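You operate a simulated robot arm through the tools that you are given. There is no shell and no other tool. Be economical: measure what you need, move in short steps, check, and stop when the job is done.

You run a simulated robot arm. Do the job below in one go: nothing can be reset, and whatever is moved stays where it is left.

Task
Wipe the small tray dry and stand both poppy pieces in it.
Fine: dry it first; blue cloth, put back after; the berry piece stays out; damage nothing.

Only the result counts: the job must be done as asked and must still hold three seconds after the hand-in. Knocking over, shifting, dropping, spilling or breaking anything else fails it. Flat cloth is picked up by pressing the open fingertips on it (5 to 10 N) and closing them slowly along it; thin cloth reads only 2 to 8 mm in the jaws.

Robot
A 7-joint arm with a two-finger parallel gripper, fixed in place. Base frame: the origin is at the foot of the arm, x ahead of it, y to its left, z up; the work surface is at about z = 0. Units: m, rad, N and s.
With the tool pointing down near the work surface it reaches from about 0.22 to 0.58 m from the base axis. Its first joint turns from -1.152 to 1.152 rad. Payload 2.5 kg.
The tool frame sits at the grasp point between the pads (the TCP): z along the fingers, y along the line on which they close. The tips reach 0.023 m beyond it. The gripper opens to 0.094 m. The fingers are 0.038 m wide and 0.01 m thick; the gripper's body (0.054 by 0.096 m) begins 0.039 m behind the TCP.
Orientation is told as [roll, pitch, yaw] about the base's x, y, z axes, in that order, counted from this pose: with the fingers straight down and closing along the base's y, the tool's x points along the base's -x, its y along +y and its z along -z.

Tools
- The arm moves only by the tool jog_arm. Its arguments are lists of equal length, an entry for each row: "slide": the shift along the base's x, y, z in units of 50 mm (1.0 is 50 mm), a list of three; "angular": the turn, a rotation vector about the base's x, y, z in units of 6 degrees (1.0 is 6 degrees), a list of three; "jaw": the opening, from 0 (shut) to 1 (fully open). In form: {"slide": [[dx, dy, dz], ...], "angular": [[wx, wy, wz], ...], "jaw": [jaw, ...]}. A call has 1 to 12 rows; each row shifts and turns the commanded pose from where the row before left it. A call with a number of a shift or a turn outside -1 to 1 is refused whole. Rows are played at 5 a second. More than 0.05 m and 0.15 rad between two rows, or a gripper value outside its range, and nothing of the call is played. Where a pose cannot be reached the arm comes as near as it can. A force on the tool above 40 N (or 10 N above the force at the start of the call, whichever is more), or a blocked arm, ends the call early, and 0.2 s more pass. The fingers move at their own pace (about 0.108 m/s each) and stop on an object; they squeeze with about 37 N. The grip force told is the motor's: it shows also when the fingers shut on nothing. Time passes only in rows, and 0.2 s behind the last, so rows that do not move let the fingers close. The reply holds the time, the measured pose of the TCP, the force on the tool along the base axes, the opening and the grip force, in the units named above and with some noise.
- Cameras (640 x 400 px; columns grow to the right, rows downward): "scene" is fixed at [0.0751, -0.3809, 0.5413]; the picture's right is [0.97, -0.25, 0.00], its down [-0.13, -0.50, -0.86] and it looks along [0.22, 0.83, -0.51] (base axes); focal length 338 px, centre (320, 200). "wrist" rides on the gripper at [0.087, 0.016, -0.075] in the tool frame; the picture's right is [-0.18, 0.98, 0.00], its down [-0.58, -0.11, -0.81] and it looks along [-0.79, -0.15, 0.59] (tool axes); focal length 243 px, centre (320, 200). There is no depth. A picture from a camera that has moved, and an enlarged one, comes with that camera's place and axes in the base frame and with its lens. The place of the scene camera against the robot may be out by one fixed shift of up to 0.025 m in any direction.
- grab_frame(camera): a new picture of that camera. The clock stands still meanwhile.
- inspect(camera, box): a new picture of the part [left, top, right, bottom] of that camera's present view, enlarged. The clock stands still meanwhile.
- sign_off(): hands the job in; it is judged then, once.

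Go step by step. Nothing tells you positions but the pictures and the camera data: compare them with the known pose of the tool, close in by small moves and look again before you grip or let go. The budget is 120 turns and 64 pictures, counting those below and the enlarged ones. Unless the task says otherwise, let go and move clear before handing in, and close with one line.

The tools are called after ">>>" as a command line: name --argument value ..., lists and objects as JSON in quotes. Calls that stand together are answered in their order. jog_arm: Moves the arm, as the interface text tells. Its arguments: {"type":"object","properties":{"slide":{"type":"array","items":{"type":"array","items":{"type":"number"}}},"angular":{"type":"array","items":{"type":"array","items":{"type":"number"}}},"jaw":{"type":"array","items":{"type":"number"}}},"required":["slide","angular","jaw"]} The other tools are called the same way: grab_frame (camera) takes a picture; inspect (camera, box) takes an enlarged picture of a part of a camera's view; sign_off () hands the job in.

At the start:

```text
clock: 0.0
ee_pos: [0.2658, 0.2881, 0.3046]
tool_rot: [0.0, 0.001, -0.001]
contact_force: [-0.2, -0.1, -0.1]
width: 0.0941
grasp_force: 0.0
```

scene: 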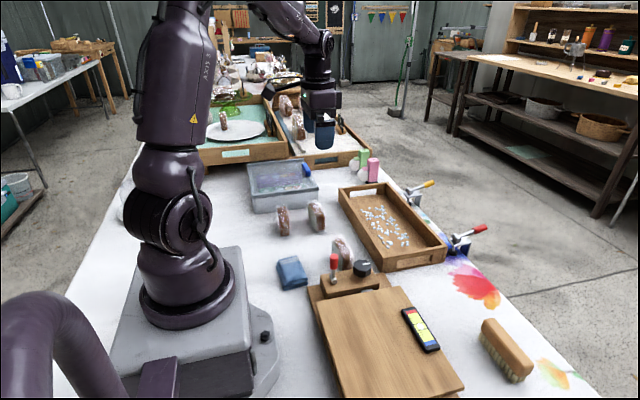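
wrist: 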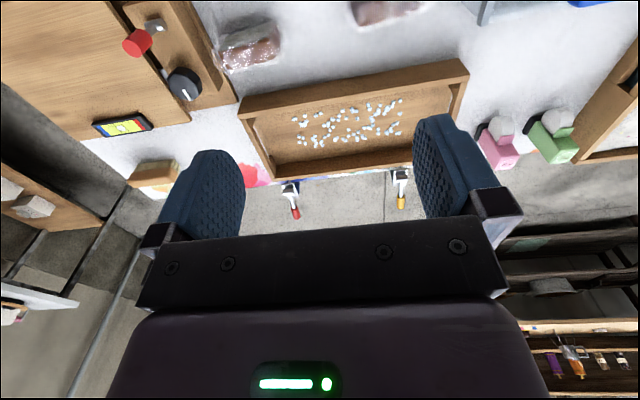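

I see a small wooden tray with water drops, a folded blue cloth near the base, and three resin pieces standing between the plastic box and the tray. I'll take enlarged views to identify each one.

>>> inspect --camera "scene" --box '[230, 150, 390, 300]'

>>> inspect --camera "scene" --box '[310, 140, 500, 290]'

>>> inspect --camera "scene" --box '[190, 70, 390, 195]'

```text
2.67 times, centred on (310, 225) of scene
camera zoom: at [0.0751, -0.3809, 0.5413], right [0.97, -0.25, 0.0], down [-0.13, -0.5, -0.86], along [0.22, 0.83, -0.51], focal length 902 px, centre (347, 133)
```

zoom: 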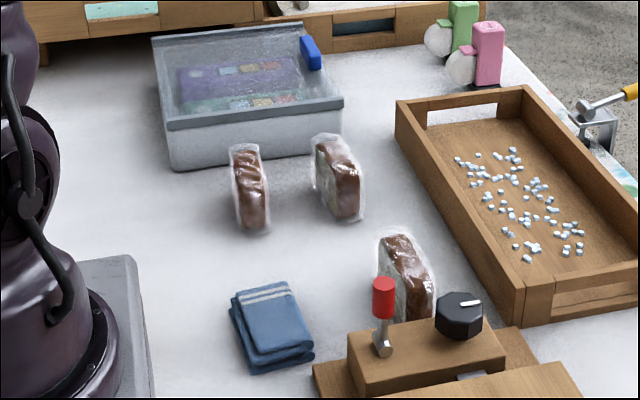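

```text
2.67 times, centred on (405, 215) of scene
camera zoom: at [0.0751, -0.3809, 0.5413], right [0.97, -0.25, 0.0], down [-0.13, -0.5, -0.86], along [0.22, 0.83, -0.51], focal length 902 px, centre (93, 160)
```

zoom: 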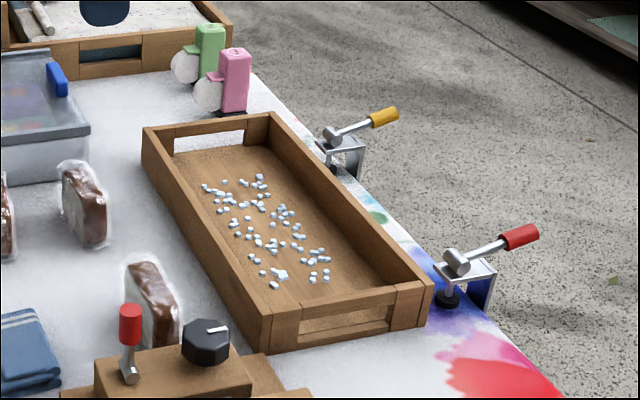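

```text
3.20 times, centred on (290, 132) of scene
camera zoom: at [0.0751, -0.3809, 0.5413], right [0.97, -0.25, 0.0], down [-0.13, -0.5, -0.86], along [0.22, 0.83, -0.51], focal length 1082 px, centre (416, 416)
```

zoom: 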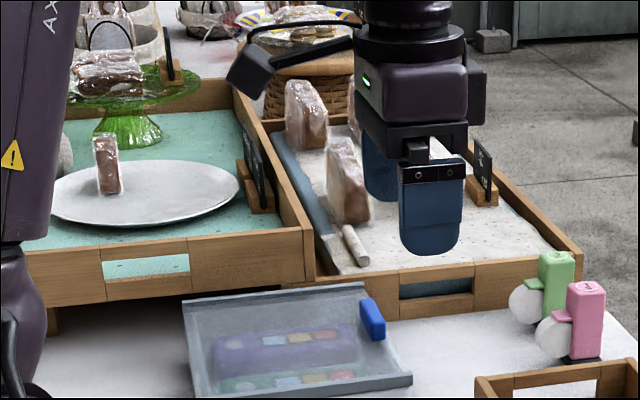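

The tray sits near x 0.37–0.54, y 0.15–0.49, the cloth near (0.16, 0.19), and the pieces near (0.17, 0.34), (0.26, 0.34) and (0.28, 0.18). I'll zoom in closer to tell the pieces apart.

>>> inspect --camera "scene" --box '[268, 190, 332, 242]'

>>> inspect --camera "scene" --box '[310, 225, 374, 277]'

>>> inspect --camera "wrist" --box '[200, 0, 520, 120]'

```text
7.69 times, centred on (300, 216) of scene
camera zoom: at [0.0751, -0.3809, 0.5413], right [0.97, -0.25, 0.0], down [-0.13, -0.5, -0.86], along [0.22, 0.83, -0.51], focal length 2602 px, centre (474, 77)
```

zoom: 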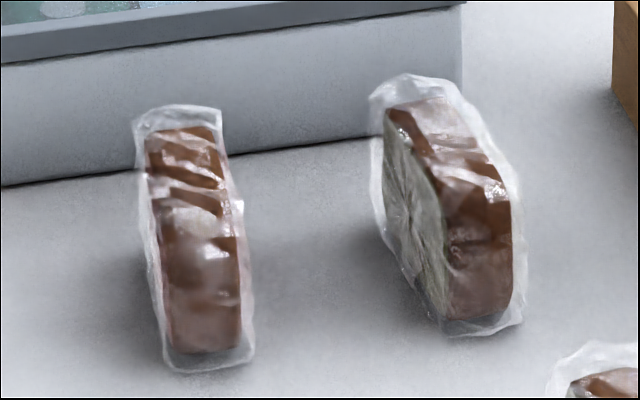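

```text
7.69 times, centred on (342, 251) of scene
camera zoom: at [0.0751, -0.3809, 0.5413], right [0.97, -0.25, 0.0], down [-0.13, -0.5, -0.86], along [0.22, 0.83, -0.51], focal length 2602 px, centre (151, -192)
```

zoom: 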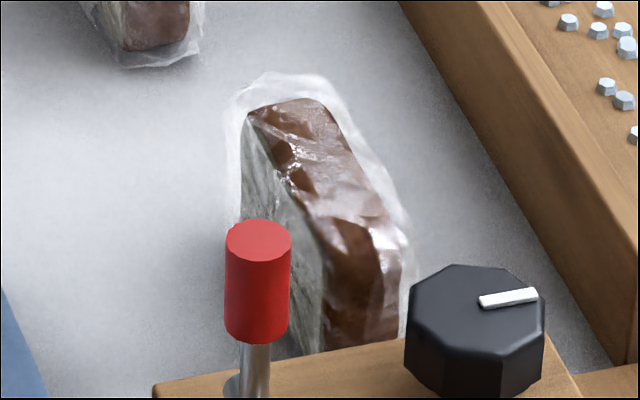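

```text
2.00 times, centred on (360, 60) of wrist
camera zoom: at [0.1796, 0.3046, 0.3801], right [0.18, 0.98, 0.0], down [0.58, -0.11, 0.81], along [0.79, -0.15, -0.59], focal length 485 px, centre (240, 480)
```

zoom: 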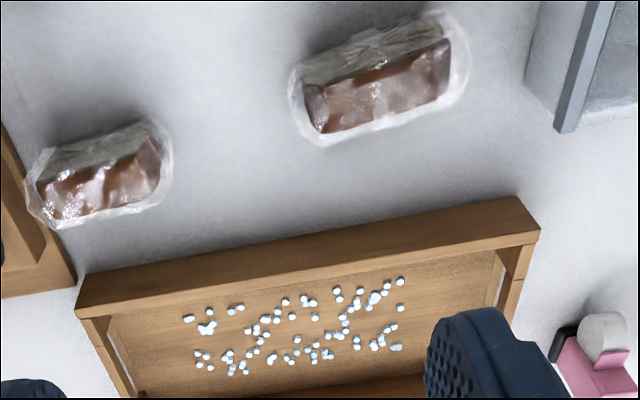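

The two pieces with grey, seeded faces at (0.26, 0.34) and (0.28, 0.18) look like poppy, and the leftmost one shows pink at its edge. I'll move above the cloth and check from the wrist.

>>> jog_arm --slide '[[-0.5, -0.45, -0.1], [-0.5, -0.45, -0.1], [-0.5, -0.45, -0.1], [-0.5, -0.45, -0.1], [0, 0, 0]]' --angular '[[0, 0, 0], [0, 0, 0], [0, 0, 0], [0, 0, 0], [0, 0, 0]]' --jaw '[1, 1, 1, 1, 1]'

>>> grab_frame --camera "wrist"

>>> grab_frame --camera "scene"

```text
clock: 1.2
ee_pos: [0.1661, 0.202, 0.2854]
tool_rot: [-0.002, 0.0, 0.001]
contact_force: [0.6, 0.2, 0.5]
width: 0.0939
grasp_force: 0.1
```

```text
55 pictures are left
camera wrist: at [0.0801, 0.2182, 0.3594], right [0.18, 0.98, 0.0], down [0.58, -0.11, 0.81], along [0.79, -0.15, -0.59], focal length 243 px, centre (320, 200)
```

wrist: 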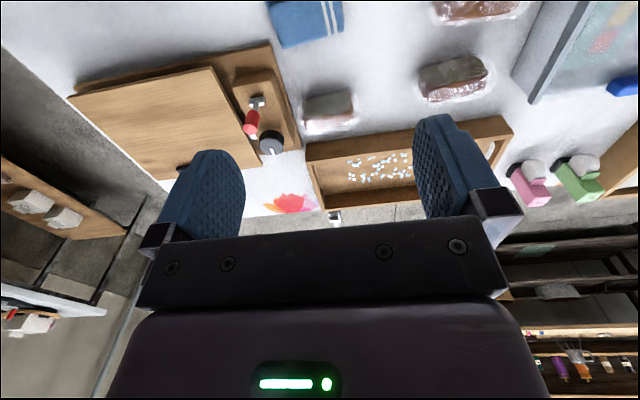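

```text
54 pictures are left
```

scene: 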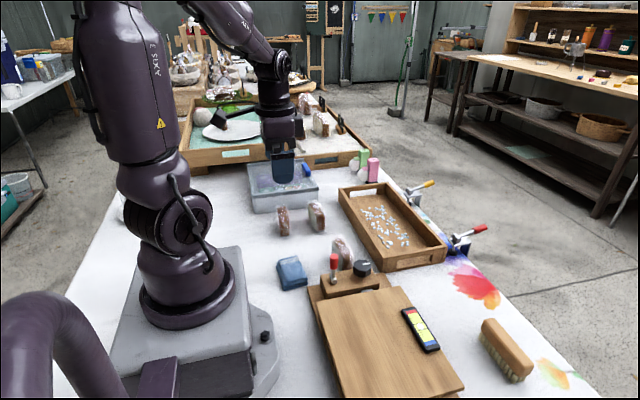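

The scene and wrist views agree with the pose. I'll enlarge the cloth and the leftmost piece.

>>> inspect --camera "wrist" --box '[230, 0, 550, 140]'

```text
2.00 times, centred on (390, 70) of wrist
camera zoom: at [0.0801, 0.2182, 0.3594], right [0.18, 0.98, 0.0], down [0.58, -0.11, 0.81], along [0.79, -0.15, -0.59], focal length 485 px, centre (180, 460)
```

zoom: 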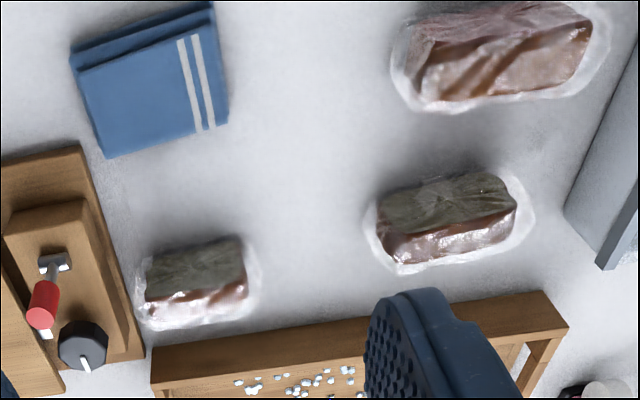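

The leftmost piece has a pink (berry) face, so it stays out; the other two are the poppy pieces. The folded cloth is centred near (0.176, 0.184), so I'll descend above it with the jaw partly open.

>>> jog_arm --slide '[[0.1, -0.18, -0.9], [0.1, -0.18, -0.9], [0, 0, -0.9], [0, 0, -0.9], [0, 0, -0.8], [0, 0, 0]]' --angular '[[0, 0, 0], [0, 0, 0], [0, 0, 0], [0, 0, 0], [0, 0, 0], [0, 0, 0]]' --jaw '[0.7, 0.7, 0.7, 0.7, 0.7, 0.7]'

>>> grab_frame --camera "wrist"

>>> inspect --camera "scene" --box '[230, 200, 358, 304]'

```text
clock: 2.6
ee_pos: [0.1772, 0.1828, 0.0652]
tool_rot: [-0.001, 0.001, -0.001]
contact_force: [-0.6, 0.1, 1.2]
width: 0.0659
grasp_force: 0.1
```

```text
52 pictures are left
camera wrist: at [0.0909, 0.1979, 0.1402], right [0.18, 0.98, 0.0], down [0.58, -0.11, 0.81], along [0.79, -0.15, -0.59], focal length 243 px, centre (320, 200)
```

wrist: 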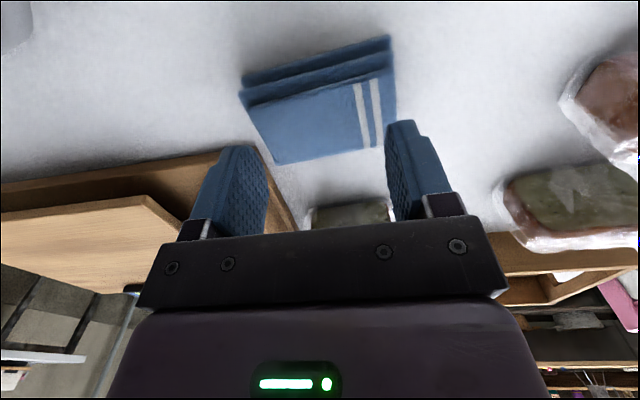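

```text
3.85 times, centred on (294, 252) of scene
camera zoom: at [0.0751, -0.3809, 0.5413], right [0.97, -0.25, 0.0], down [-0.13, -0.5, -0.86], along [0.22, 0.83, -0.51], focal length 1301 px, centre (420, 0)
```

zoom: 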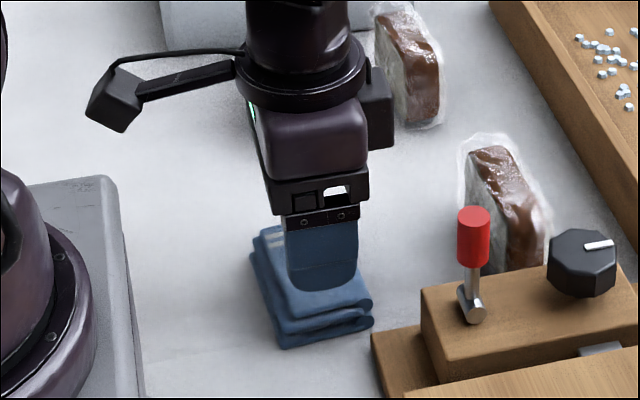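

The fingers are centred over the cloth with the tips about 2 cm above it. I'll narrow the jaw and descend gently until I get contact.

>>> jog_arm --slide '[[0, 0, 0], [0, 0, -0.1], [0, 0, -0.1], [0, 0, -0.1], [0, 0, 0]]' --angular '[[0, 0, 0], [0, 0, 0], [0, 0, 0], [0, 0, 0], [0, 0, 0]]' --jaw '[0.55, 0.55, 0.55, 0.55, 0.55]'

```text
clock: 3.8
ee_pos: [0.1772, 0.1813, 0.05]
tool_rot: [-0.001, 0.001, 0.003]
contact_force: [0.0, 0.0, 0.0]
width: 0.0517
grasp_force: 0.1
```

No contact yet with the tips at 27 mm. I'll continue down in small steps.

>>> jog_arm --slide '[[0, 0, -0.06], [0, 0, -0.06], [0, 0, 0]]' --angular '[[0, 0, 0], [0, 0, 0], [0, 0, 0]]' --jaw '[0.55, 0.55, 0.55]'

```text
clock: 4.4
ee_pos: [0.1771, 0.1818, 0.0463]
tool_rot: [0.0, 0.0, 0.001]
contact_force: [-1.0, -2.1, 16.4]
width: 0.0516
grasp_force: 0.1
stopped in row 3: the force on the tool passed its limit (the readings are from after the stop); the commanded pose is now the measured one
```

The tips meet the cloth at about z = 0.024 with 16 N, which is too much. I'll ease up about 1 mm.

>>> jog_arm --slide '[[0, 0, 0.015], [0, 0, 0]]' --angular '[[0, 0, 0], [0, 0, 0]]' --jaw '[0.55, 0.55]'

```text
clock: 5.0
ee_pos: [0.1771, 0.1816, 0.0461]
tool_rot: [-0.001, 0.0, 0.0]
contact_force: [-2.5, -5.5, 18.4]
width: 0.0515
grasp_force: 0.1
```

>>> jog_arm --slide '[[0, 0, 0.02], [0, 0, 0]]' --angular '[[0, 0, 0], [0, 0, 0]]' --jaw '[0.55, 0.55]'

```text
clock: 5.6
ee_pos: [0.1793, 0.1813, 0.0476]
tool_rot: [0.0, 0.001, -0.001]
contact_force: [-0.8, -0.4, 0.7]
width: 0.0518
grasp_force: 0.1
```

The force is now almost zero at 0.0476. I'll go down slightly for 5–10 N.

>>> jog_arm --slide '[[0, 0, -0.012], [0, 0, 0]]' --angular '[[0, 0, 0], [0, 0, 0]]' --jaw '[0.55, 0.55]'

```text
clock: 6.2
ee_pos: [0.1756, 0.1812, 0.0475]
tool_rot: [0.001, 0.001, -0.001]
contact_force: [-0.4, 0.4, 0.0]
width: 0.052
grasp_force: 0.1
```

>>> jog_arm --slide '[[0, 0, -0.01], [0, 0, 0]]' --angular '[[0, 0, 0], [0, 0, 0]]' --jaw '[0.55, 0.55]'

```text
clock: 6.8
ee_pos: [0.1769, 0.1824, 0.0465]
tool_rot: [-0.002, 0.0, 0.002]
contact_force: [-0.6, -1.7, 11.1]
width: 0.0517
grasp_force: 0.1
```

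That reads 11 N, slightly high. I'll ease off a touch and close slowly.

>>> jog_arm --slide '[[0, 0, 0.005], [0, 0, 0], [0, 0, 0], [0, 0, 0], [0, 0, 0], [0, 0, 0], [0, 0, 0], [0, 0, 0], [0, 0, 0], [0, 0, 0], [0, 0, 0], [0, 0, 0]]' --angular '[[0, 0, 0], [0, 0, 0], [0, 0, 0], [0, 0, 0], [0, 0, 0], [0, 0, 0], [0, 0, 0], [0, 0, 0], [0, 0, 0], [0, 0, 0], [0, 0, 0], [0, 0, 0]]' --jaw '[0.55, 0.5, 0.45, 0.4, 0.35, 0.3, 0.25, 0.2, 0.15, 0.1, 0.05, 0]'

>>> inspect --camera "scene" --box '[230, 200, 358, 304]'

```text
clock: 8.3
ee_pos: [0.1785, 0.1807, 0.0468]
tool_rot: [0.0, 0.0, 0.0]
contact_force: [0.0, -1.3, 7.9]
width: 0.0257
grasp_force: 2.7
stopped in row 7: the force on the tool passed its limit (the readings are from after the stop); the commanded pose is now the measured one
```

```text
3.85 times, centred on (294, 252) of scene
camera zoom: at [0.075, -0.3809, 0.5413], right [0.97, -0.25, 0.0], down [-0.13, -0.5, -0.86], along [0.22, 0.83, -0.51], focal length 1301 px, centre (420, 0)
```

zoom: 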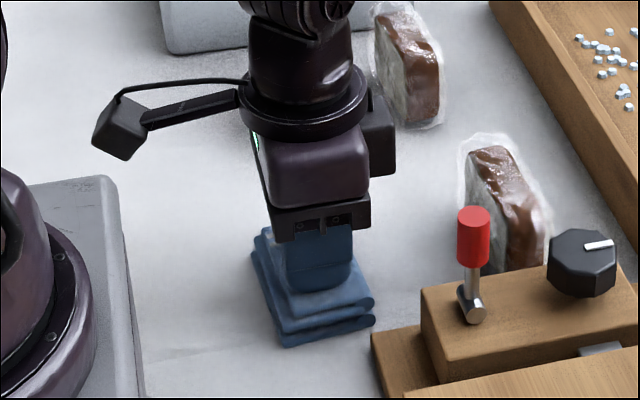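

The force stop was only a small overshoot and it now reads 7.9 N. I'll continue closing slowly.

>>> jog_arm --slide '[[0, 0, 0], [0, 0, 0], [0, 0, 0], [0, 0, 0], [0, 0, 0], [0, 0, 0], [0, 0, 0], [0, 0, 0], [0, 0, 0]]' --angular '[[0, 0, 0], [0, 0, 0], [0, 0, 0], [0, 0, 0], [0, 0, 0], [0, 0, 0], [0, 0, 0], [0, 0, 0], [0, 0, 0]]' --jaw '[0.25, 0.21, 0.17, 0.13, 0.09, 0.05, 0.0, 0, 0]'

```text
clock: 10.3
ee_pos: [0.1782, 0.1809, 0.0468]
tool_rot: [0.003, -0.001, 0.001]
contact_force: [-0.1, -0.7, 14.1]
width: 0.0
grasp_force: 37.3
```

The jaws read 0.0, so the cloth may have slipped out. I'll look at it.

>>> inspect --camera "wrist" --box '[200, 20, 440, 170]'

```text
2.67 times, centred on (320, 95) of wrist
camera zoom: at [0.0914, 0.1976, 0.1214], right [0.18, 0.98, 0.0], down [0.58, -0.11, 0.81], along [0.79, -0.15, -0.59], focal length 647 px, centre (320, 480)
```

zoom: 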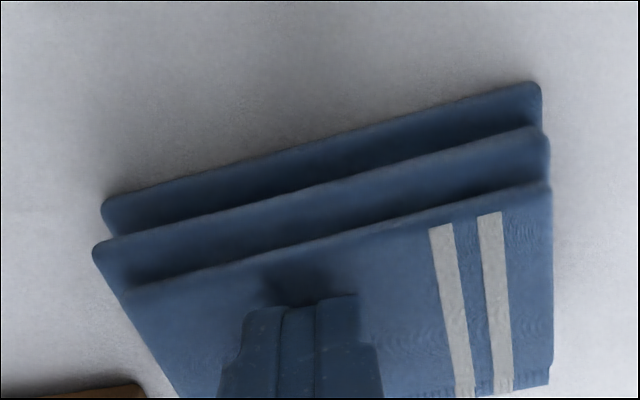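

The fingers closed on nothing, and the force drifted over 10 N while closing. I'll reopen just above the cloth and retry more slowly at about 7 N.

>>> jog_arm --slide '[[-0.02, 0.06, 0.15], [0, 0, 0], [0, 0, -0.08], [0, 0, -0.04], [0, 0, 0]]' --angular '[[0, 0, 0], [0, 0, 0], [0, 0, 0], [0, 0, 0], [0, 0, 0]]' --jaw '[0, 0.6, 0.6, 0.6, 0.6]'

```text
clock: 11.5
ee_pos: [0.177, 0.1852, 0.0491]
tool_rot: [0.002, -0.001, -0.002]
contact_force: [0.8, 0.5, -0.2]
width: 0.0562
grasp_force: 0.0
```

>>> jog_arm --slide '[[0, 0, -0.03], [0, 0, -0.01], [0, 0, 0], [0, 0, 0]]' --angular '[[0, 0, 0], [0, 0, 0], [0, 0, 0], [0, 0, 0]]' --jaw '[0.6, 0.6, 0.6, 0.6]'

```text
clock: 12.7
ee_pos: [0.1775, 0.1844, 0.0468]
tool_rot: [0.002, -0.001, 0.0]
contact_force: [-0.7, -1.6, 16.3]
width: 0.0563
grasp_force: 0.1
stopped in row 4: the force on the tool passed its limit (the readings are from after the stop); the commanded pose is now the measured one
```

>>> jog_arm --slide '[[0, 0, 0.01], [0, 0, 0]]' --angular '[[0, 0, 0], [0, 0, 0]]' --jaw '[0.6, 0.6]'

```text
clock: 13.3
ee_pos: [0.177, 0.1849, 0.0466]
tool_rot: [0.003, -0.003, -0.003]
contact_force: [-0.8, -2.3, 12.5]
width: 0.0562
grasp_force: 0.1
```

>>> jog_arm --slide '[[0, 0, 0.006], [0, 0, 0]]' --angular '[[0, 0, 0], [0, 0, 0]]' --jaw '[0.6, 0.6]'

```text
clock: 13.9
ee_pos: [0.1769, 0.1857, 0.0463]
tool_rot: [0.001, -0.003, -0.002]
contact_force: [0.5, -1.2, 1.0]
width: 0.0565
grasp_force: 0.6
```

>>> jog_arm --slide '[[0, 0, -0.004], [0, 0, 0]]' --angular '[[0, 0, 0], [0, 0, 0]]' --jaw '[0.6, 0.6]'

```text
clock: 14.5
ee_pos: [0.1777, 0.1866, 0.0476]
tool_rot: [0.002, -0.001, -0.002]
contact_force: [-0.5, -0.2, 4.5]
width: 0.0564
grasp_force: 0.3
```

The force is 4.5 N. I'll press a hair more and close in slow steps, in short calls so I can watch the force.

>>> jog_arm --slide '[[0, 0, -0.002], [0, 0, 0], [0, 0, 0], [0, 0, 0], [0, 0, 0], [0, 0, 0]]' --angular '[[0, 0, 0], [0, 0, 0], [0, 0, 0], [0, 0, 0], [0, 0, 0], [0, 0, 0]]' --jaw '[0.6, 0.58, 0.56, 0.54, 0.52, 0.5]'

```text
clock: 15.9
ee_pos: [0.1776, 0.1851, 0.0469]
tool_rot: [0.001, -0.005, -0.003]
contact_force: [-0.8, -3.3, 8.7]
width: 0.05
grasp_force: 3.5
```

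>>> jog_arm --slide '[[0, 0, 0], [0, 0, 0], [0, 0, 0], [0, 0, 0], [0, 0, 0], [0, 0, 0], [0, 0, 0], [0, 0, 0], [0, 0, 0], [0, 0, 0]]' --angular '[[0, 0, 0], [0, 0, 0], [0, 0, 0], [0, 0, 0], [0, 0, 0], [0, 0, 0], [0, 0, 0], [0, 0, 0], [0, 0, 0], [0, 0, 0]]' --jaw '[0.48, 0.46, 0.44, 0.42, 0.4, 0.38, 0.36, 0.34, 0.32, 0.3]'

>>> inspect --camera "wrist" --box '[200, 20, 440, 170]'

```text
clock: 18.1
ee_pos: [0.178, 0.1851, 0.0467]
tool_rot: [0.001, -0.004, 0.002]
contact_force: [0.9, -2.8, 8.7]
width: 0.0316
grasp_force: 3.5
```

```text
2.67 times, centred on (320, 95) of wrist
camera zoom: at [0.0907, 0.2012, 0.1216], right [0.18, 0.98, 0.0], down [0.58, -0.11, 0.81], along [0.79, -0.15, -0.59], focal length 647 px, centre (320, 480)
```

zoom: 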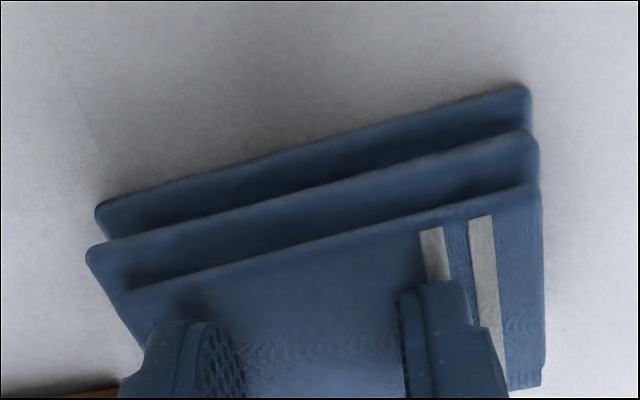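

>>> jog_arm --slide '[[0, 0, 0], [0, 0, 0], [0, 0, 0], [0, 0, 0], [0, 0, 0], [0, 0, 0], [0, 0, 0], [0, 0, 0], [0, 0, 0], [0, 0, 0]]' --angular '[[0, 0, 0], [0, 0, 0], [0, 0, 0], [0, 0, 0], [0, 0, 0], [0, 0, 0], [0, 0, 0], [0, 0, 0], [0, 0, 0], [0, 0, 0]]' --jaw '[0.28, 0.26, 0.24, 0.22, 0.2, 0.18, 0.16, 0.14, 0.12, 0.1]'

```text
clock: 20.3
ee_pos: [0.1763, 0.1847, 0.0456]
tool_rot: [0.001, -0.005, 0.001]
contact_force: [-0.2, -3.2, 9.6]
width: 0.0128
grasp_force: 3.5
```

>>> jog_arm --slide '[[0, 0, 0], [0, 0, 0], [0, 0, 0], [0, 0, 0], [0, 0, 0], [0, 0, 0], [0, 0, 0]]' --angular '[[0, 0, 0], [0, 0, 0], [0, 0, 0], [0, 0, 0], [0, 0, 0], [0, 0, 0], [0, 0, 0]]' --jaw '[0.08, 0.06, 0.04, 0.02, 0.0, 0, 0]'

>>> inspect --camera "wrist" --box '[200, 20, 440, 170]'

```text
clock: 21.9
ee_pos: [0.1783, 0.1858, 0.0465]
tool_rot: [0.001, -0.003, -0.001]
contact_force: [-0.1, 0.9, 5.6]
width: 0.0003
grasp_force: 36.6
```

```text
2.67 times, centred on (320, 95) of wrist
camera zoom: at [0.0907, 0.2013, 0.1216], right [0.18, 0.98, 0.0], down [0.58, -0.11, 0.81], along [0.79, -0.15, -0.59], focal length 647 px, centre (320, 480)
```

zoom: 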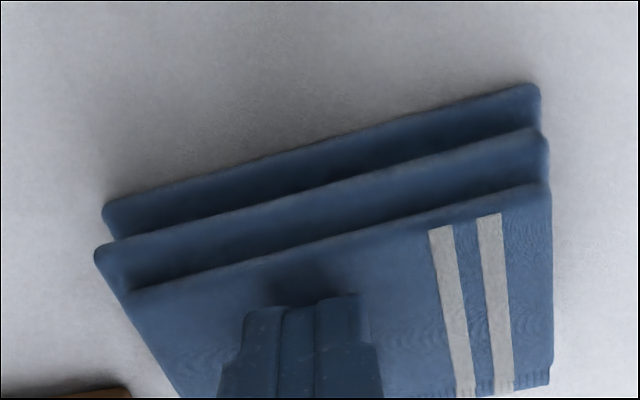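

It failed again: this is a thick, folded pad (about 57 × 82 × 24 mm), so dragging doesn't gather it. I'll straddle the pad across its 57 mm side instead, so I'm raising and turning the tool by 90°.

>>> jog_arm --slide '[[0, 0, 0.6], [0, 0, 0.6], [0, 0, 0.2], [0, 0, 0], [0, 0, 0], [0, 0, 0], [0, 0, 0], [0, 0, 0], [0, 0, 0], [0, 0, 0], [0, 0, 0], [0, 0, 0]]' --angular '[[0, 0, 0], [0, 0, 0], [0, 0, 1], [0, 0, 1], [0, 0, 1], [0, 0, 1], [0, 0, 1], [0, 0, 1], [0, 0, 1], [0, 0, 1], [0, 0, 1], [0, 0, 1]]' --jaw '[0, 0, 0, 0, 0.9, 0.9, 0.9, 0.9, 0.9, 0.9, 0.9, 0.9]'

>>> jog_arm --slide '[[0, 0, 0], [0, 0, 0], [0, 0, 0], [0, 0, 0], [0, 0, 0], [0, 0, 0]]' --angular '[[0, 0, 1], [0, 0, 1], [0, 0, 1], [0, 0, 1], [0, 0, 1], [0, 0, 0]]' --jaw '[0.9, 0.9, 0.9, 0.9, 0.9, 0.9]'

>>> grab_frame --camera "wrist"

>>> inspect --camera "scene" --box '[230, 200, 358, 304]'

```text
clock: 24.5
ee_pos: [0.1781, 0.1847, 0.116]
tool_rot: [0.002, -0.001, 1.049]
contact_force: [0.0, 0.5, -0.3]
width: 0.0846
grasp_force: 0.1
```

```text
clock: 25.9
ee_pos: [0.1765, 0.1854, 0.1165]
tool_rot: [0.003, -0.002, 1.57]
contact_force: [-0.1, 0.2, -0.8]
width: 0.0846
grasp_force: 0.1
```

```text
46 pictures are left
camera wrist: at [0.1614, 0.0988, 0.1909], right [-0.98, 0.18, 0.0], down [0.11, 0.58, 0.81], along [0.15, 0.79, -0.59], focal length 243 px, centre (320, 200)
```

wrist: 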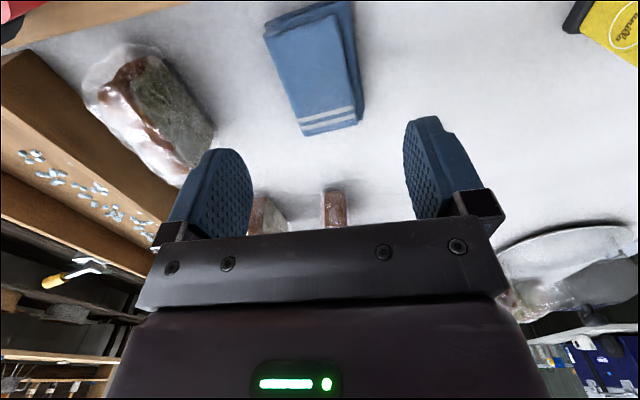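

```text
3.85 times, centred on (294, 252) of scene
camera zoom: at [0.0751, -0.3809, 0.5413], right [0.97, -0.25, 0.0], down [-0.13, -0.5, -0.86], along [0.22, 0.83, -0.51], focal length 1301 px, centre (420, 0)
```

zoom: 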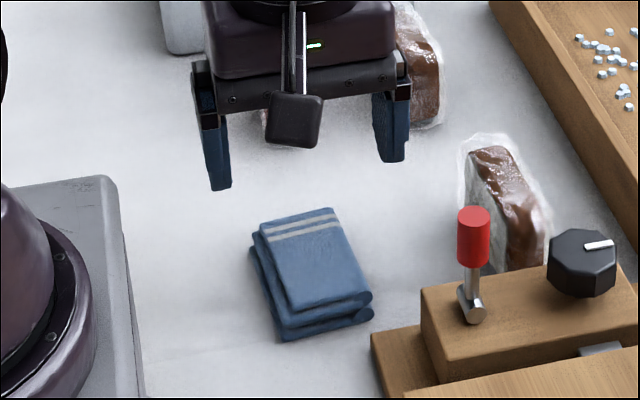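

The pad spans roughly x 0.15–0.205 and y 0.15–0.23. I'll go fully open, align, and descend around it until the tips are about 6 mm above the table.

>>> jog_arm --slide '[[0.02, 0.1, 0], [0, 0, -0.5], [0, 0, -0.5], [0, 0, -0.4], [0, 0, 0]]' --angular '[[0, 0, 0.4], [0, 0, 0], [0, 0, 0], [0, 0, 0], [0, 0, 0]]' --jaw '[1, 1, 1, 1, 1]'

>>> grab_frame --camera "wrist"

```text
clock: 27.1
ee_pos: [0.1794, 0.19, 0.0457]
tool_rot: [0.0, -0.004, 1.613]
contact_force: [0.3, -0.2, -0.2]
width: 0.0942
grasp_force: 0.0
```

```text
44 pictures are left
camera wrist: at [0.1667, 0.1021, 0.121], right [-0.99, 0.14, 0.0], down [0.09, 0.58, 0.81], along [0.11, 0.8, -0.59], focal length 243 px, centre (320, 200)
```

wrist: 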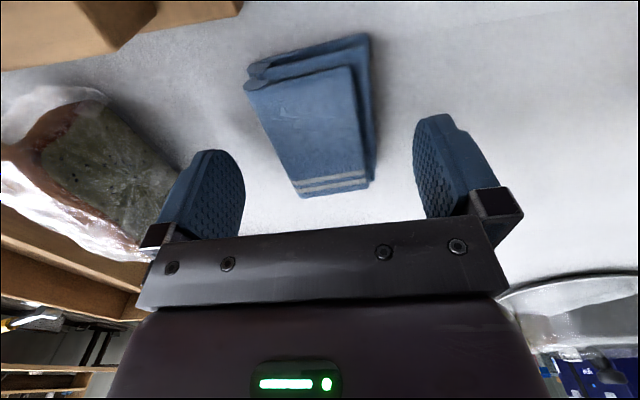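

The cloth is well centred between the fingers. I'll lower the last 17 mm and close gently.

>>> jog_arm --slide '[[0, 0, -0.17], [0, 0, -0.17], [0, 0, 0], [0, 0, 0], [0, 0, 0], [0, 0, 0], [0, 0, 0], [0, 0, 0]]' --angular '[[0, 0, 0], [0, 0, 0], [0, 0, 0], [0, 0, 0], [0, 0, 0], [0, 0, 0], [0, 0, 0], [0, 0, 0]]' --jaw '[1, 1, 1, 0.8, 0.65, 0.6, 0.5, 0.4]'

>>> grab_frame --camera "wrist"

```text
clock: 28.9
ee_pos: [0.1792, 0.1893, 0.0295]
tool_rot: [0.001, -0.005, 1.614]
contact_force: [-0.9, 0.0, 2.9]
width: 0.0549
grasp_force: 37.2
```

```text
43 pictures are left
camera wrist: at [0.167, 0.1022, 0.1043], right [-0.99, 0.14, 0.0], down [0.09, 0.58, 0.81], along [0.11, 0.8, -0.59], focal length 243 px, centre (320, 200)
```

wrist: 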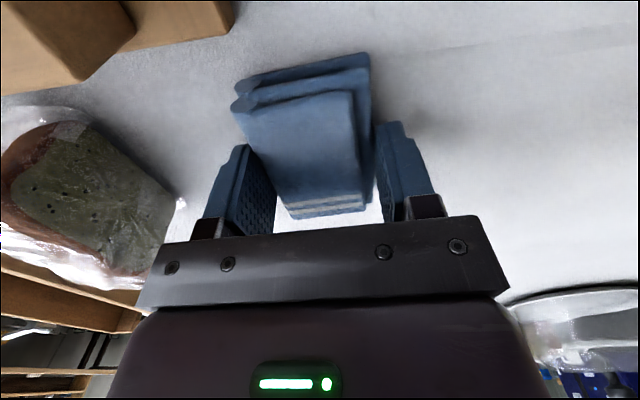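

The grip holds the pad at 55 mm. I'll lift it and check.

>>> jog_arm --slide '[[0, 0, 0.3], [0, 0, 0.7], [0, 0, 0.8], [0, 0, 0.8], [0, 0, 0]]' --angular '[[0, 0, 0], [0, 0, 0], [0, 0, 0], [0, 0, 0], [0, 0, 0]]' --jaw '[0.4, 0.4, 0.4, 0.4, 0.4]'

>>> grab_frame --camera "scene"

```text
clock: 30.1
ee_pos: [0.1785, 0.1925, 0.162]
tool_rot: [0.002, -0.001, 1.612]
contact_force: [0.3, -0.4, -0.1]
width: 0.0377
grasp_force: 0.0
```

```text
42 pictures are left
```

scene: 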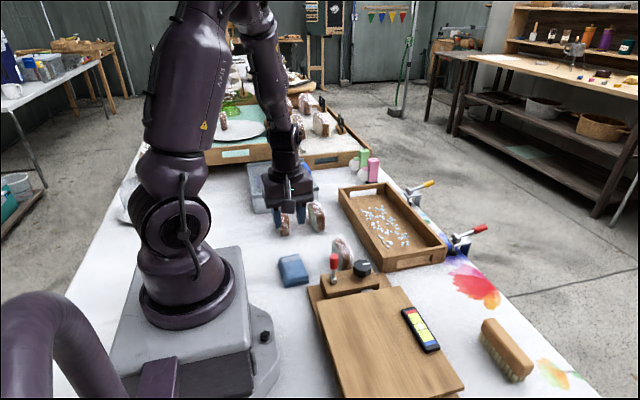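

The pad slipped out on the lift. I'll check the state of the cloth.

>>> inspect --camera "scene" --box '[262, 240, 326, 292]'

>>> grab_frame --camera "wrist"

```text
7.69 times, centred on (294, 266) of scene
camera zoom: at [0.075, -0.3809, 0.5413], right [0.97, -0.25, 0.0], down [-0.13, -0.5, -0.86], along [0.22, 0.83, -0.51], focal length 2602 px, centre (520, -308)
```

zoom: 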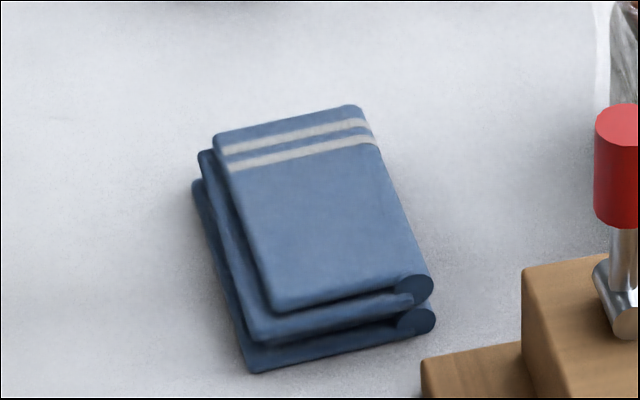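

```text
40 pictures are left
camera wrist: at [0.1659, 0.1044, 0.2374], right [-0.99, 0.14, 0.0], down [0.09, 0.58, 0.81], along [0.11, 0.8, -0.59], focal length 243 px, centre (320, 200)
```

wrist: 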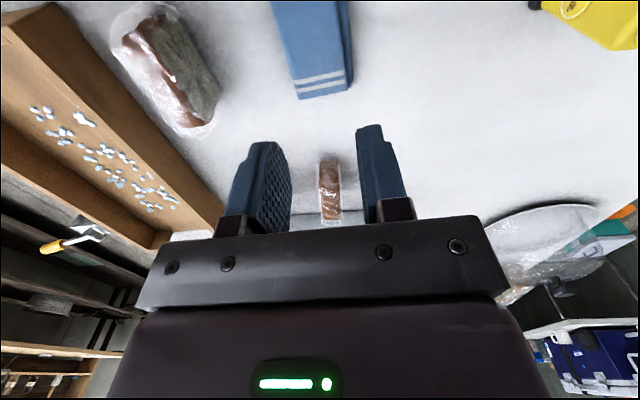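

The cloth is undisturbed; its layers are staggered in x, so my grip was too high and uneven. I'll straddle it again lower, with the tips about 2 mm above the table, squeeze fully and lift slowly.

>>> jog_arm --slide '[[0, 0, -0.8], [0, 0, -0.8], [0, 0, -0.6], [0, 0, -0.3], [0, 0, -0.15], [0, 0, -0.06], [0, 0, 0]]' --angular '[[0, 0, 0], [0, 0, 0], [0, 0, 0], [0, 0, 0], [0, 0, 0], [0, 0, 0], [0, 0, 0]]' --jaw '[1, 1, 1, 1, 1, 1, 1]'

```text
clock: 31.7
ee_pos: [0.1786, 0.1909, 0.0251]
tool_rot: [0.003, -0.004, 1.613]
contact_force: [0.4, 0.2, -0.4]
width: 0.0938
grasp_force: 0.0
```

>>> jog_arm --slide '[[0, 0, 0], [0, 0, 0], [0, 0, 0], [0, 0, 0], [0, 0, 0], [0, 0, 0], [0, 0, 0], [0, 0, 0], [0, 0, 0.1], [0, 0, 0.1], [0, 0, 0.1], [0, 0, 0]]' --angular '[[0, 0, 0], [0, 0, 0], [0, 0, 0], [0, 0, 0], [0, 0, 0], [0, 0, 0], [0, 0, 0], [0, 0, 0], [0, 0, 0], [0, 0, 0], [0, 0, 0], [0, 0, 0]]' --jaw '[0.8, 0.7, 0.6, 0.5, 0.3, 0, 0, 0, 0, 0, 0, 0]'

>>> inspect --camera "scene" --box '[242, 210, 338, 288]'

```text
clock: 34.3
ee_pos: [0.1779, 0.1886, 0.0389]
tool_rot: [0.001, -0.001, 1.612]
contact_force: [-0.6, -0.1, -0.5]
width: 0.0552
grasp_force: 37.3
```

```text
5.13 times, centred on (290, 249) of scene
camera zoom: at [0.0751, -0.3809, 0.5413], right [0.97, -0.25, 0.0], down [-0.13, -0.5, -0.86], along [0.22, 0.83, -0.51], focal length 1734 px, centre (474, -51)
```

zoom: 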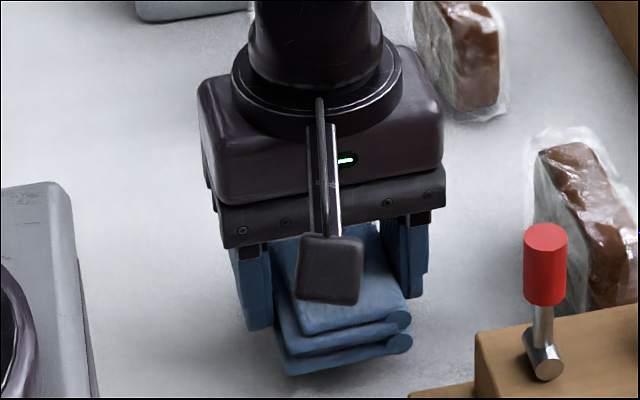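

The grip still reads 55 mm after a 14 mm lift. I'll continue upward slowly.

>>> jog_arm --slide '[[0, 0, 0.15], [0, 0, 0.2], [0, 0, 0.3], [0, 0, 0.3], [0, 0, 0.3], [0, 0, 0]]' --angular '[[0, 0, 0], [0, 0, 0], [0, 0, 0], [0, 0, 0], [0, 0, 0], [0, 0, 0]]' --jaw '[0, 0, 0, 0, 0, 0]'

>>> inspect --camera "scene" --box '[232, 190, 360, 294]'

```text
clock: 35.7
ee_pos: [0.179, 0.1896, 0.1031]
tool_rot: [0.001, -0.003, 1.613]
contact_force: [0.3, -0.3, -0.5]
width: 0.0547
grasp_force: 37.0
```

```text
3.85 times, centred on (296, 242) of scene
camera zoom: at [0.075, -0.3809, 0.5413], right [0.97, -0.25, 0.0], down [-0.13, -0.5, -0.86], along [0.22, 0.83, -0.51], focal length 1301 px, centre (412, 38)
```

zoom: 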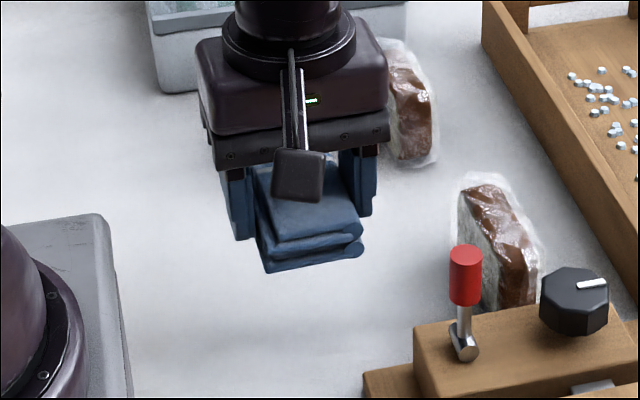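

The cloth is lifted. I'll raise it clear of the pieces and carry it over the tray.

>>> jog_arm --slide '[[0, 0, 0.8], [0, 0, 0.8], [0, 0, 0.4], [0.7, 0.13, 0], [0.7, 0.13, 0], [0.7, 0.13, 0], [0.7, 0.13, 0], [0.7, 0.13, 0], [0.7, 0.13, 0], [0.7, 0.13, 0], [0.5, 0.1, 0], [0, 0, 0]]' --angular '[[0, 0, 0], [0, 0, 0], [0, 0, 0], [0, 0, 0], [0, 0, 0], [0, 0, 0], [0, 0, 0], [0, 0, 0], [0, 0, 0], [0, 0, 0], [0, 0, 0], [0, 0, -0.4]]' --jaw '[0, 0, 0, 0, 0, 0, 0, 0, 0, 0, 0, 0]'

>>> grab_frame --camera "wrist"

>>> grab_frame --camera "scene"

```text
clock: 38.3
ee_pos: [0.4465, 0.2417, 0.2023]
tool_rot: [0.003, -0.001, 1.569]
contact_force: [0.3, -0.6, -0.6]
width: 0.0548
grasp_force: 37.0
```

```text
37 pictures are left
camera wrist: at [0.4306, 0.1536, 0.2771], right [-0.98, 0.19, 0.0], down [0.11, 0.58, 0.81], along [0.15, 0.79, -0.59], focal length 243 px, centre (320, 200)
```

wrist: 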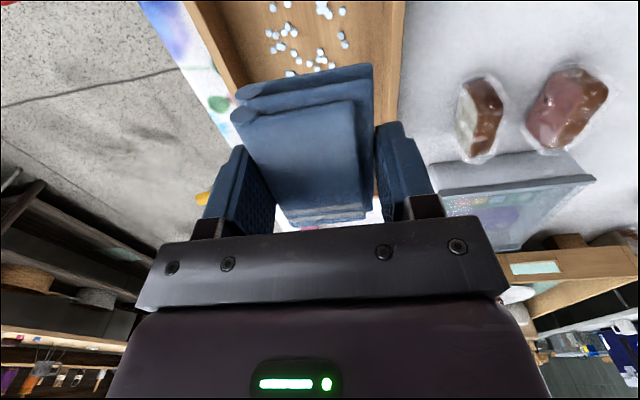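

```text
36 pictures are left
```

scene: 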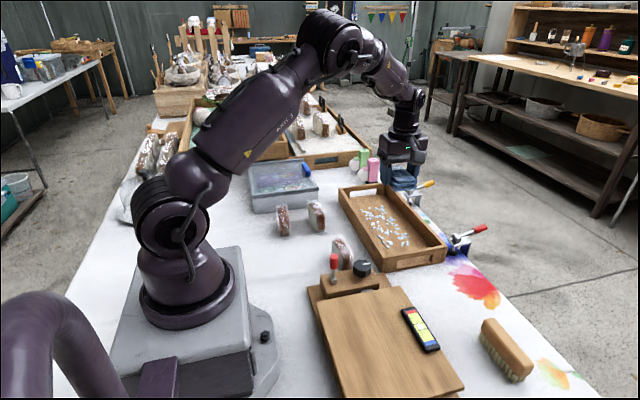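

The tray floor spans about x 0.385–0.53, with drops at x 0.41–0.485 and y 0.21–0.41. I'll go down near its close-to-me end, short of contact.

>>> jog_arm --slide '[[-0.33, -0.34, -0.5], [0, 0, -0.8], [0, 0, -0.8], [0, 0, -0.7], [0, 0, 0]]' --angular '[[0, 0, 0], [0, 0, 0], [0, 0, 0], [0, 0, 0], [0, 0, 0]]' --jaw '[0, 0, 0, 0, 0]'

>>> grab_frame --camera "wrist"

>>> inspect --camera "scene" --box '[310, 140, 500, 290]'

```text
clock: 39.5
ee_pos: [0.4312, 0.225, 0.0583]
tool_rot: [0.001, -0.003, 1.572]
contact_force: [0.4, -0.1, -0.1]
width: 0.0548
grasp_force: 36.7
```

```text
35 pictures are left
camera wrist: at [0.4154, 0.1388, 0.1334], right [-0.98, 0.18, 0.0], down [0.11, 0.58, 0.81], along [0.15, 0.79, -0.59], focal length 243 px, centre (320, 200)
```

wrist: 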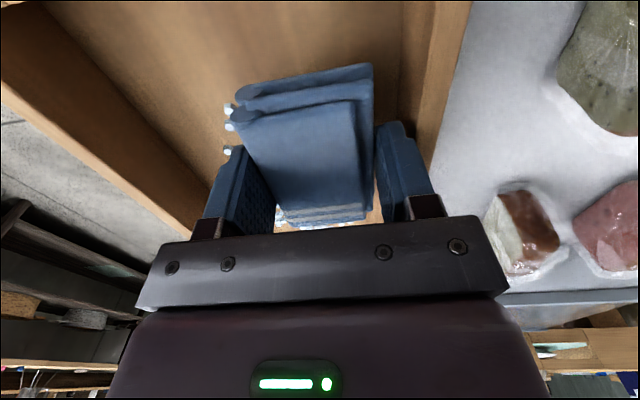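

```text
2.67 times, centred on (405, 215) of scene
camera zoom: at [0.0751, -0.3809, 0.5413], right [0.97, -0.25, 0.0], down [-0.13, -0.5, -0.86], along [0.22, 0.83, -0.51], focal length 902 px, centre (93, 160)
```

zoom: 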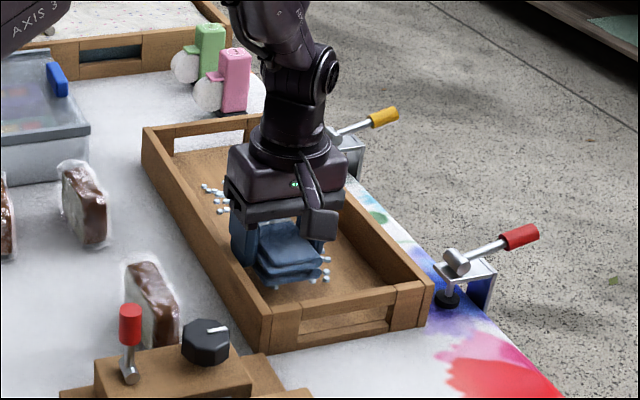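

The cloth fits inside the tray with clearance. I'll lower it to touch the floor.

>>> jog_arm --slide '[[0.04, -0.04, -0.2], [0, 0, -0.1], [0, 0, -0.06], [0, 0, -0.04], [0, 0, -0.04], [0, 0, -0.04], [0, 0, -0.04], [0, 0, 0]]' --angular '[[0, 0, 0], [0, 0, 0], [0, 0, 0], [0, 0, 0], [0, 0, 0], [0, 0, 0], [0, 0, 0], [0, 0, 0]]' --jaw '[0, 0, 0, 0, 0, 0, 0, 0]'

```text
clock: 41.3
ee_pos: [0.4339, 0.2228, 0.0349]
tool_rot: [0.003, -0.001, 1.571]
contact_force: [-0.2, -0.1, 0.1]
width: 0.0551
grasp_force: 37.3
```

>>> jog_arm --slide '[[0, 0, -0.03], [0, 0, -0.03], [0, 0, -0.03], [0, 0, 0]]' --angular '[[0, 0, 0], [0, 0, 0], [0, 0, 0], [0, 0, 0]]' --jaw '[0, 0, 0, 0]'

```text
clock: 42.1
ee_pos: [0.4333, 0.2229, 0.0343]
tool_rot: [0.003, -0.002, 1.571]
contact_force: [-2.0, -1.3, 6.7]
width: 0.0549
grasp_force: 36.9
stopped in row 4: the force on the tool passed its limit (the readings are from after the stop); the commanded pose is now the measured one
```

Contact is made at about 7 N. I'll wipe along +y in small steps.

>>> jog_arm --slide '[[0, 0.2, 0], [0, 0.2, 0], [0, 0.2, 0], [0, 0.2, 0], [0, 0.2, 0], [0, 0.2, 0], [0, 0.2, 0], [0, 0.2, 0], [0, 0, 0]]' --angular '[[0, 0, 0], [0, 0, 0], [0, 0, 0], [0, 0, 0], [0, 0, 0], [0, 0, 0], [0, 0, 0], [0, 0, 0], [0, 0, 0]]' --jaw '[0, 0, 0, 0, 0, 0, 0, 0, 0]'

>>> inspect --camera "scene" --box '[330, 160, 458, 276]'

```text
clock: 44.1
ee_pos: [0.4334, 0.302, 0.035]
tool_rot: [-0.002, -0.004, 1.571]
contact_force: [0.8, -8.9, 22.6]
width: 0.0547
grasp_force: 36.9
```

```text
3.45 times, centred on (394, 218) of scene
camera zoom: at [0.0749, -0.381, 0.5413], right [0.97, -0.25, 0.0], down [-0.13, -0.5, -0.86], along [0.22, 0.83, -0.51], focal length 1166 px, centre (65, 138)
```

zoom: 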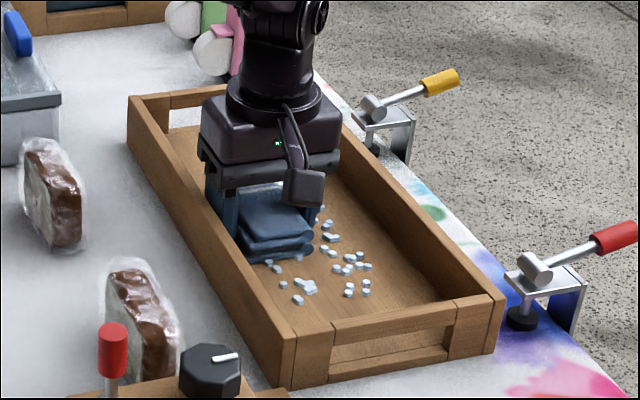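

Several drops right where the pad started remain, though contact there was light; it now presses about 20 N. I'll continue the stroke and look again after it.

>>> jog_arm --slide '[[0, 0.2, 0], [0, 0.2, 0], [0, 0.2, 0], [0, 0.2, 0], [0, 0.1, 0], [0, 0, 0]]' --angular '[[0, 0, 0], [0, 0, 0], [0, 0, 0], [0, 0, 0], [0, 0, 0], [0, 0, 0]]' --jaw '[0, 0, 0, 0, 0, 0]'

>>> inspect --camera "scene" --box '[330, 160, 458, 276]'

```text
clock: 45.5
ee_pos: [0.4348, 0.3476, 0.034]
tool_rot: [0.003, -0.003, 1.572]
contact_force: [-0.3, -0.7, 3.5]
width: 0.055
grasp_force: 36.5
```

```text
3.45 times, centred on (394, 218) of scene
camera zoom: at [0.075, -0.3809, 0.5413], right [0.97, -0.25, 0.0], down [-0.13, -0.5, -0.86], along [0.22, 0.83, -0.51], focal length 1166 px, centre (65, 138)
```

zoom: 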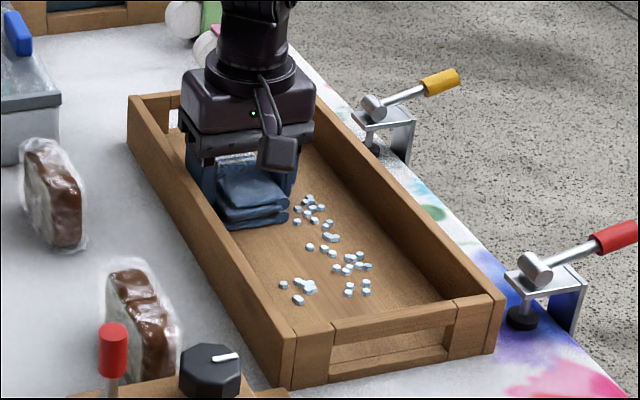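

The swept strip is clearing now; only the drops under the lightly pressed start remain. I'll add slight pressure and go on to the far end.

>>> jog_arm --slide '[[0, 0.1, -0.008], [0, 0.2, 0], [0, 0.2, 0], [0, 0.2, 0], [0, 0.1, 0], [0, 0, 0]]' --angular '[[0, 0, 0], [0, 0, 0], [0, 0, 0], [0, 0, 0], [0, 0, 0], [0, 0, 0]]' --jaw '[0, 0, 0, 0, 0, 0]'

```text
clock: 46.9
ee_pos: [0.4348, 0.3866, 0.0344]
tool_rot: [0.001, -0.003, 1.569]
contact_force: [1.1, -3.0, 6.2]
width: 0.0554
grasp_force: 37.2
```

I'm at the far end. I'll move sideways in x to start the second strip and see whether the reach allows it.

>>> jog_arm --slide '[[0.2, 0, 0], [0.2, 0, 0], [0.2, 0, 0], [0, 0, 0]]' --angular '[[0, 0, 0], [0, 0, 0], [0, 0, 0], [0, 0, 0]]' --jaw '[0, 0, 0, 0]'

```text
clock: 47.9
ee_pos: [0.4536, 0.3774, 0.0359]
tool_rot: [0.003, -0.003, 1.572]
contact_force: [0.1, 0.7, -0.1]
width: 0.0549
grasp_force: 37.4
out of reach, approached as far as the arm can: row 2, 3
```

The arm's reach ends here, with the pad hovering slightly. I'll back off a little, press again, and look at what's left.

>>> jog_arm --slide '[[0, 0, -0.03], [0, 0, 0]]' --angular '[[0, 0, 0], [0, 0, 0]]' --jaw '[0, 0]'

>>> inspect --camera "scene" --box '[330, 160, 458, 276]'

```text
clock: 48.5
ee_pos: [0.4533, 0.3781, 0.0338]
tool_rot: [0.001, -0.003, 1.57]
contact_force: [1.0, -1.1, 2.7]
width: 0.0549
grasp_force: 36.9
```

```text
3.45 times, centred on (394, 218) of scene
camera zoom: at [0.075, -0.3809, 0.5413], right [0.97, -0.25, 0.0], down [-0.13, -0.5, -0.86], along [0.22, 0.83, -0.51], focal length 1166 px, centre (65, 138)
```

zoom: 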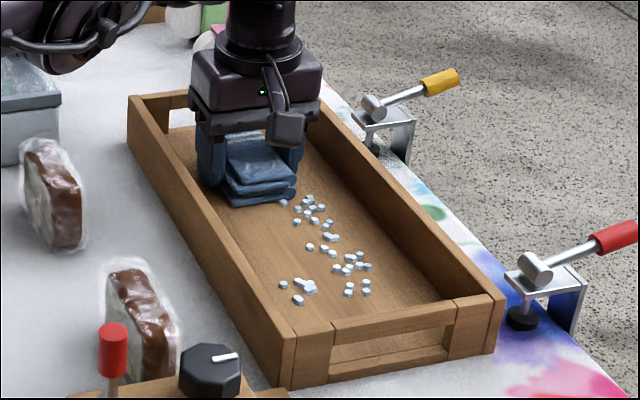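

>>> jog_arm --slide '[[0, 0, -0.01], [0.05, -0.1, 0], [0.1, -0.12, 0], [0.1, -0.14, 0], [0.1, -0.16, 0], [0, 0, 0]]' --angular '[[0, 0, 0], [0, 0, 0], [0, 0, 0], [0, 0, 0], [0, 0, 0], [0, 0, 0]]' --jaw '[0, 0, 0, 0, 0, 0]'

```text
clock: 49.9
ee_pos: [0.4719, 0.3508, 0.0336]
tool_rot: [0.0, -0.005, 1.569]
contact_force: [-3.7, 5.5, 15.1]
width: 0.0544
grasp_force: 36.8
```

Contact is firm. I'll wipe the second strip back along -y.

>>> jog_arm --slide '[[0, -0.25, 0], [0, -0.25, 0], [0, -0.25, 0], [0, -0.25, 0], [0, -0.25, 0], [0, -0.25, 0], [0, -0.25, 0], [0, -0.25, 0], [0, -0.25, 0], [0, -0.25, 0], [0, -0.25, 0], [0, 0, 0]]' --angular '[[0, 0, 0], [0, 0, 0], [0, 0, 0], [0, 0, 0], [0, 0, 0], [0, 0, 0], [0, 0, 0], [0, 0, 0], [0, 0, 0], [0, 0, 0], [0, 0, 0], [0, 0, 0]]' --jaw '[0, 0, 0, 0, 0, 0, 0, 0, 0, 0, 0, 0]'

>>> inspect --camera "scene" --box '[330, 160, 458, 276]'

```text
clock: 52.5
ee_pos: [0.4719, 0.2138, 0.0331]
tool_rot: [0.0, -0.006, 1.571]
contact_force: [0.9, 9.2, 21.0]
width: 0.0549
grasp_force: 36.2
```

```text
3.45 times, centred on (394, 218) of scene
camera zoom: at [0.0749, -0.381, 0.5413], right [0.97, -0.25, 0.0], down [-0.13, -0.5, -0.86], along [0.22, 0.83, -0.51], focal length 1166 px, centre (65, 138)
```

zoom: 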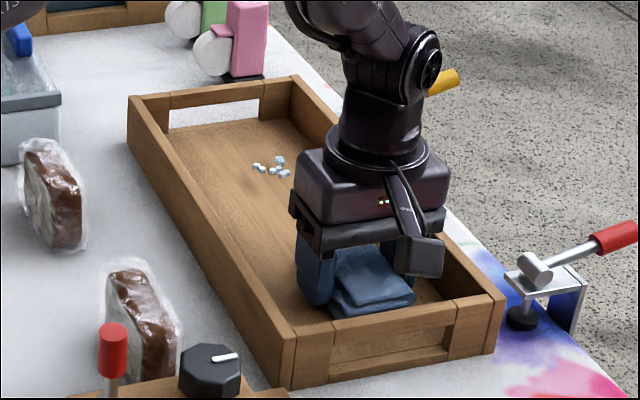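

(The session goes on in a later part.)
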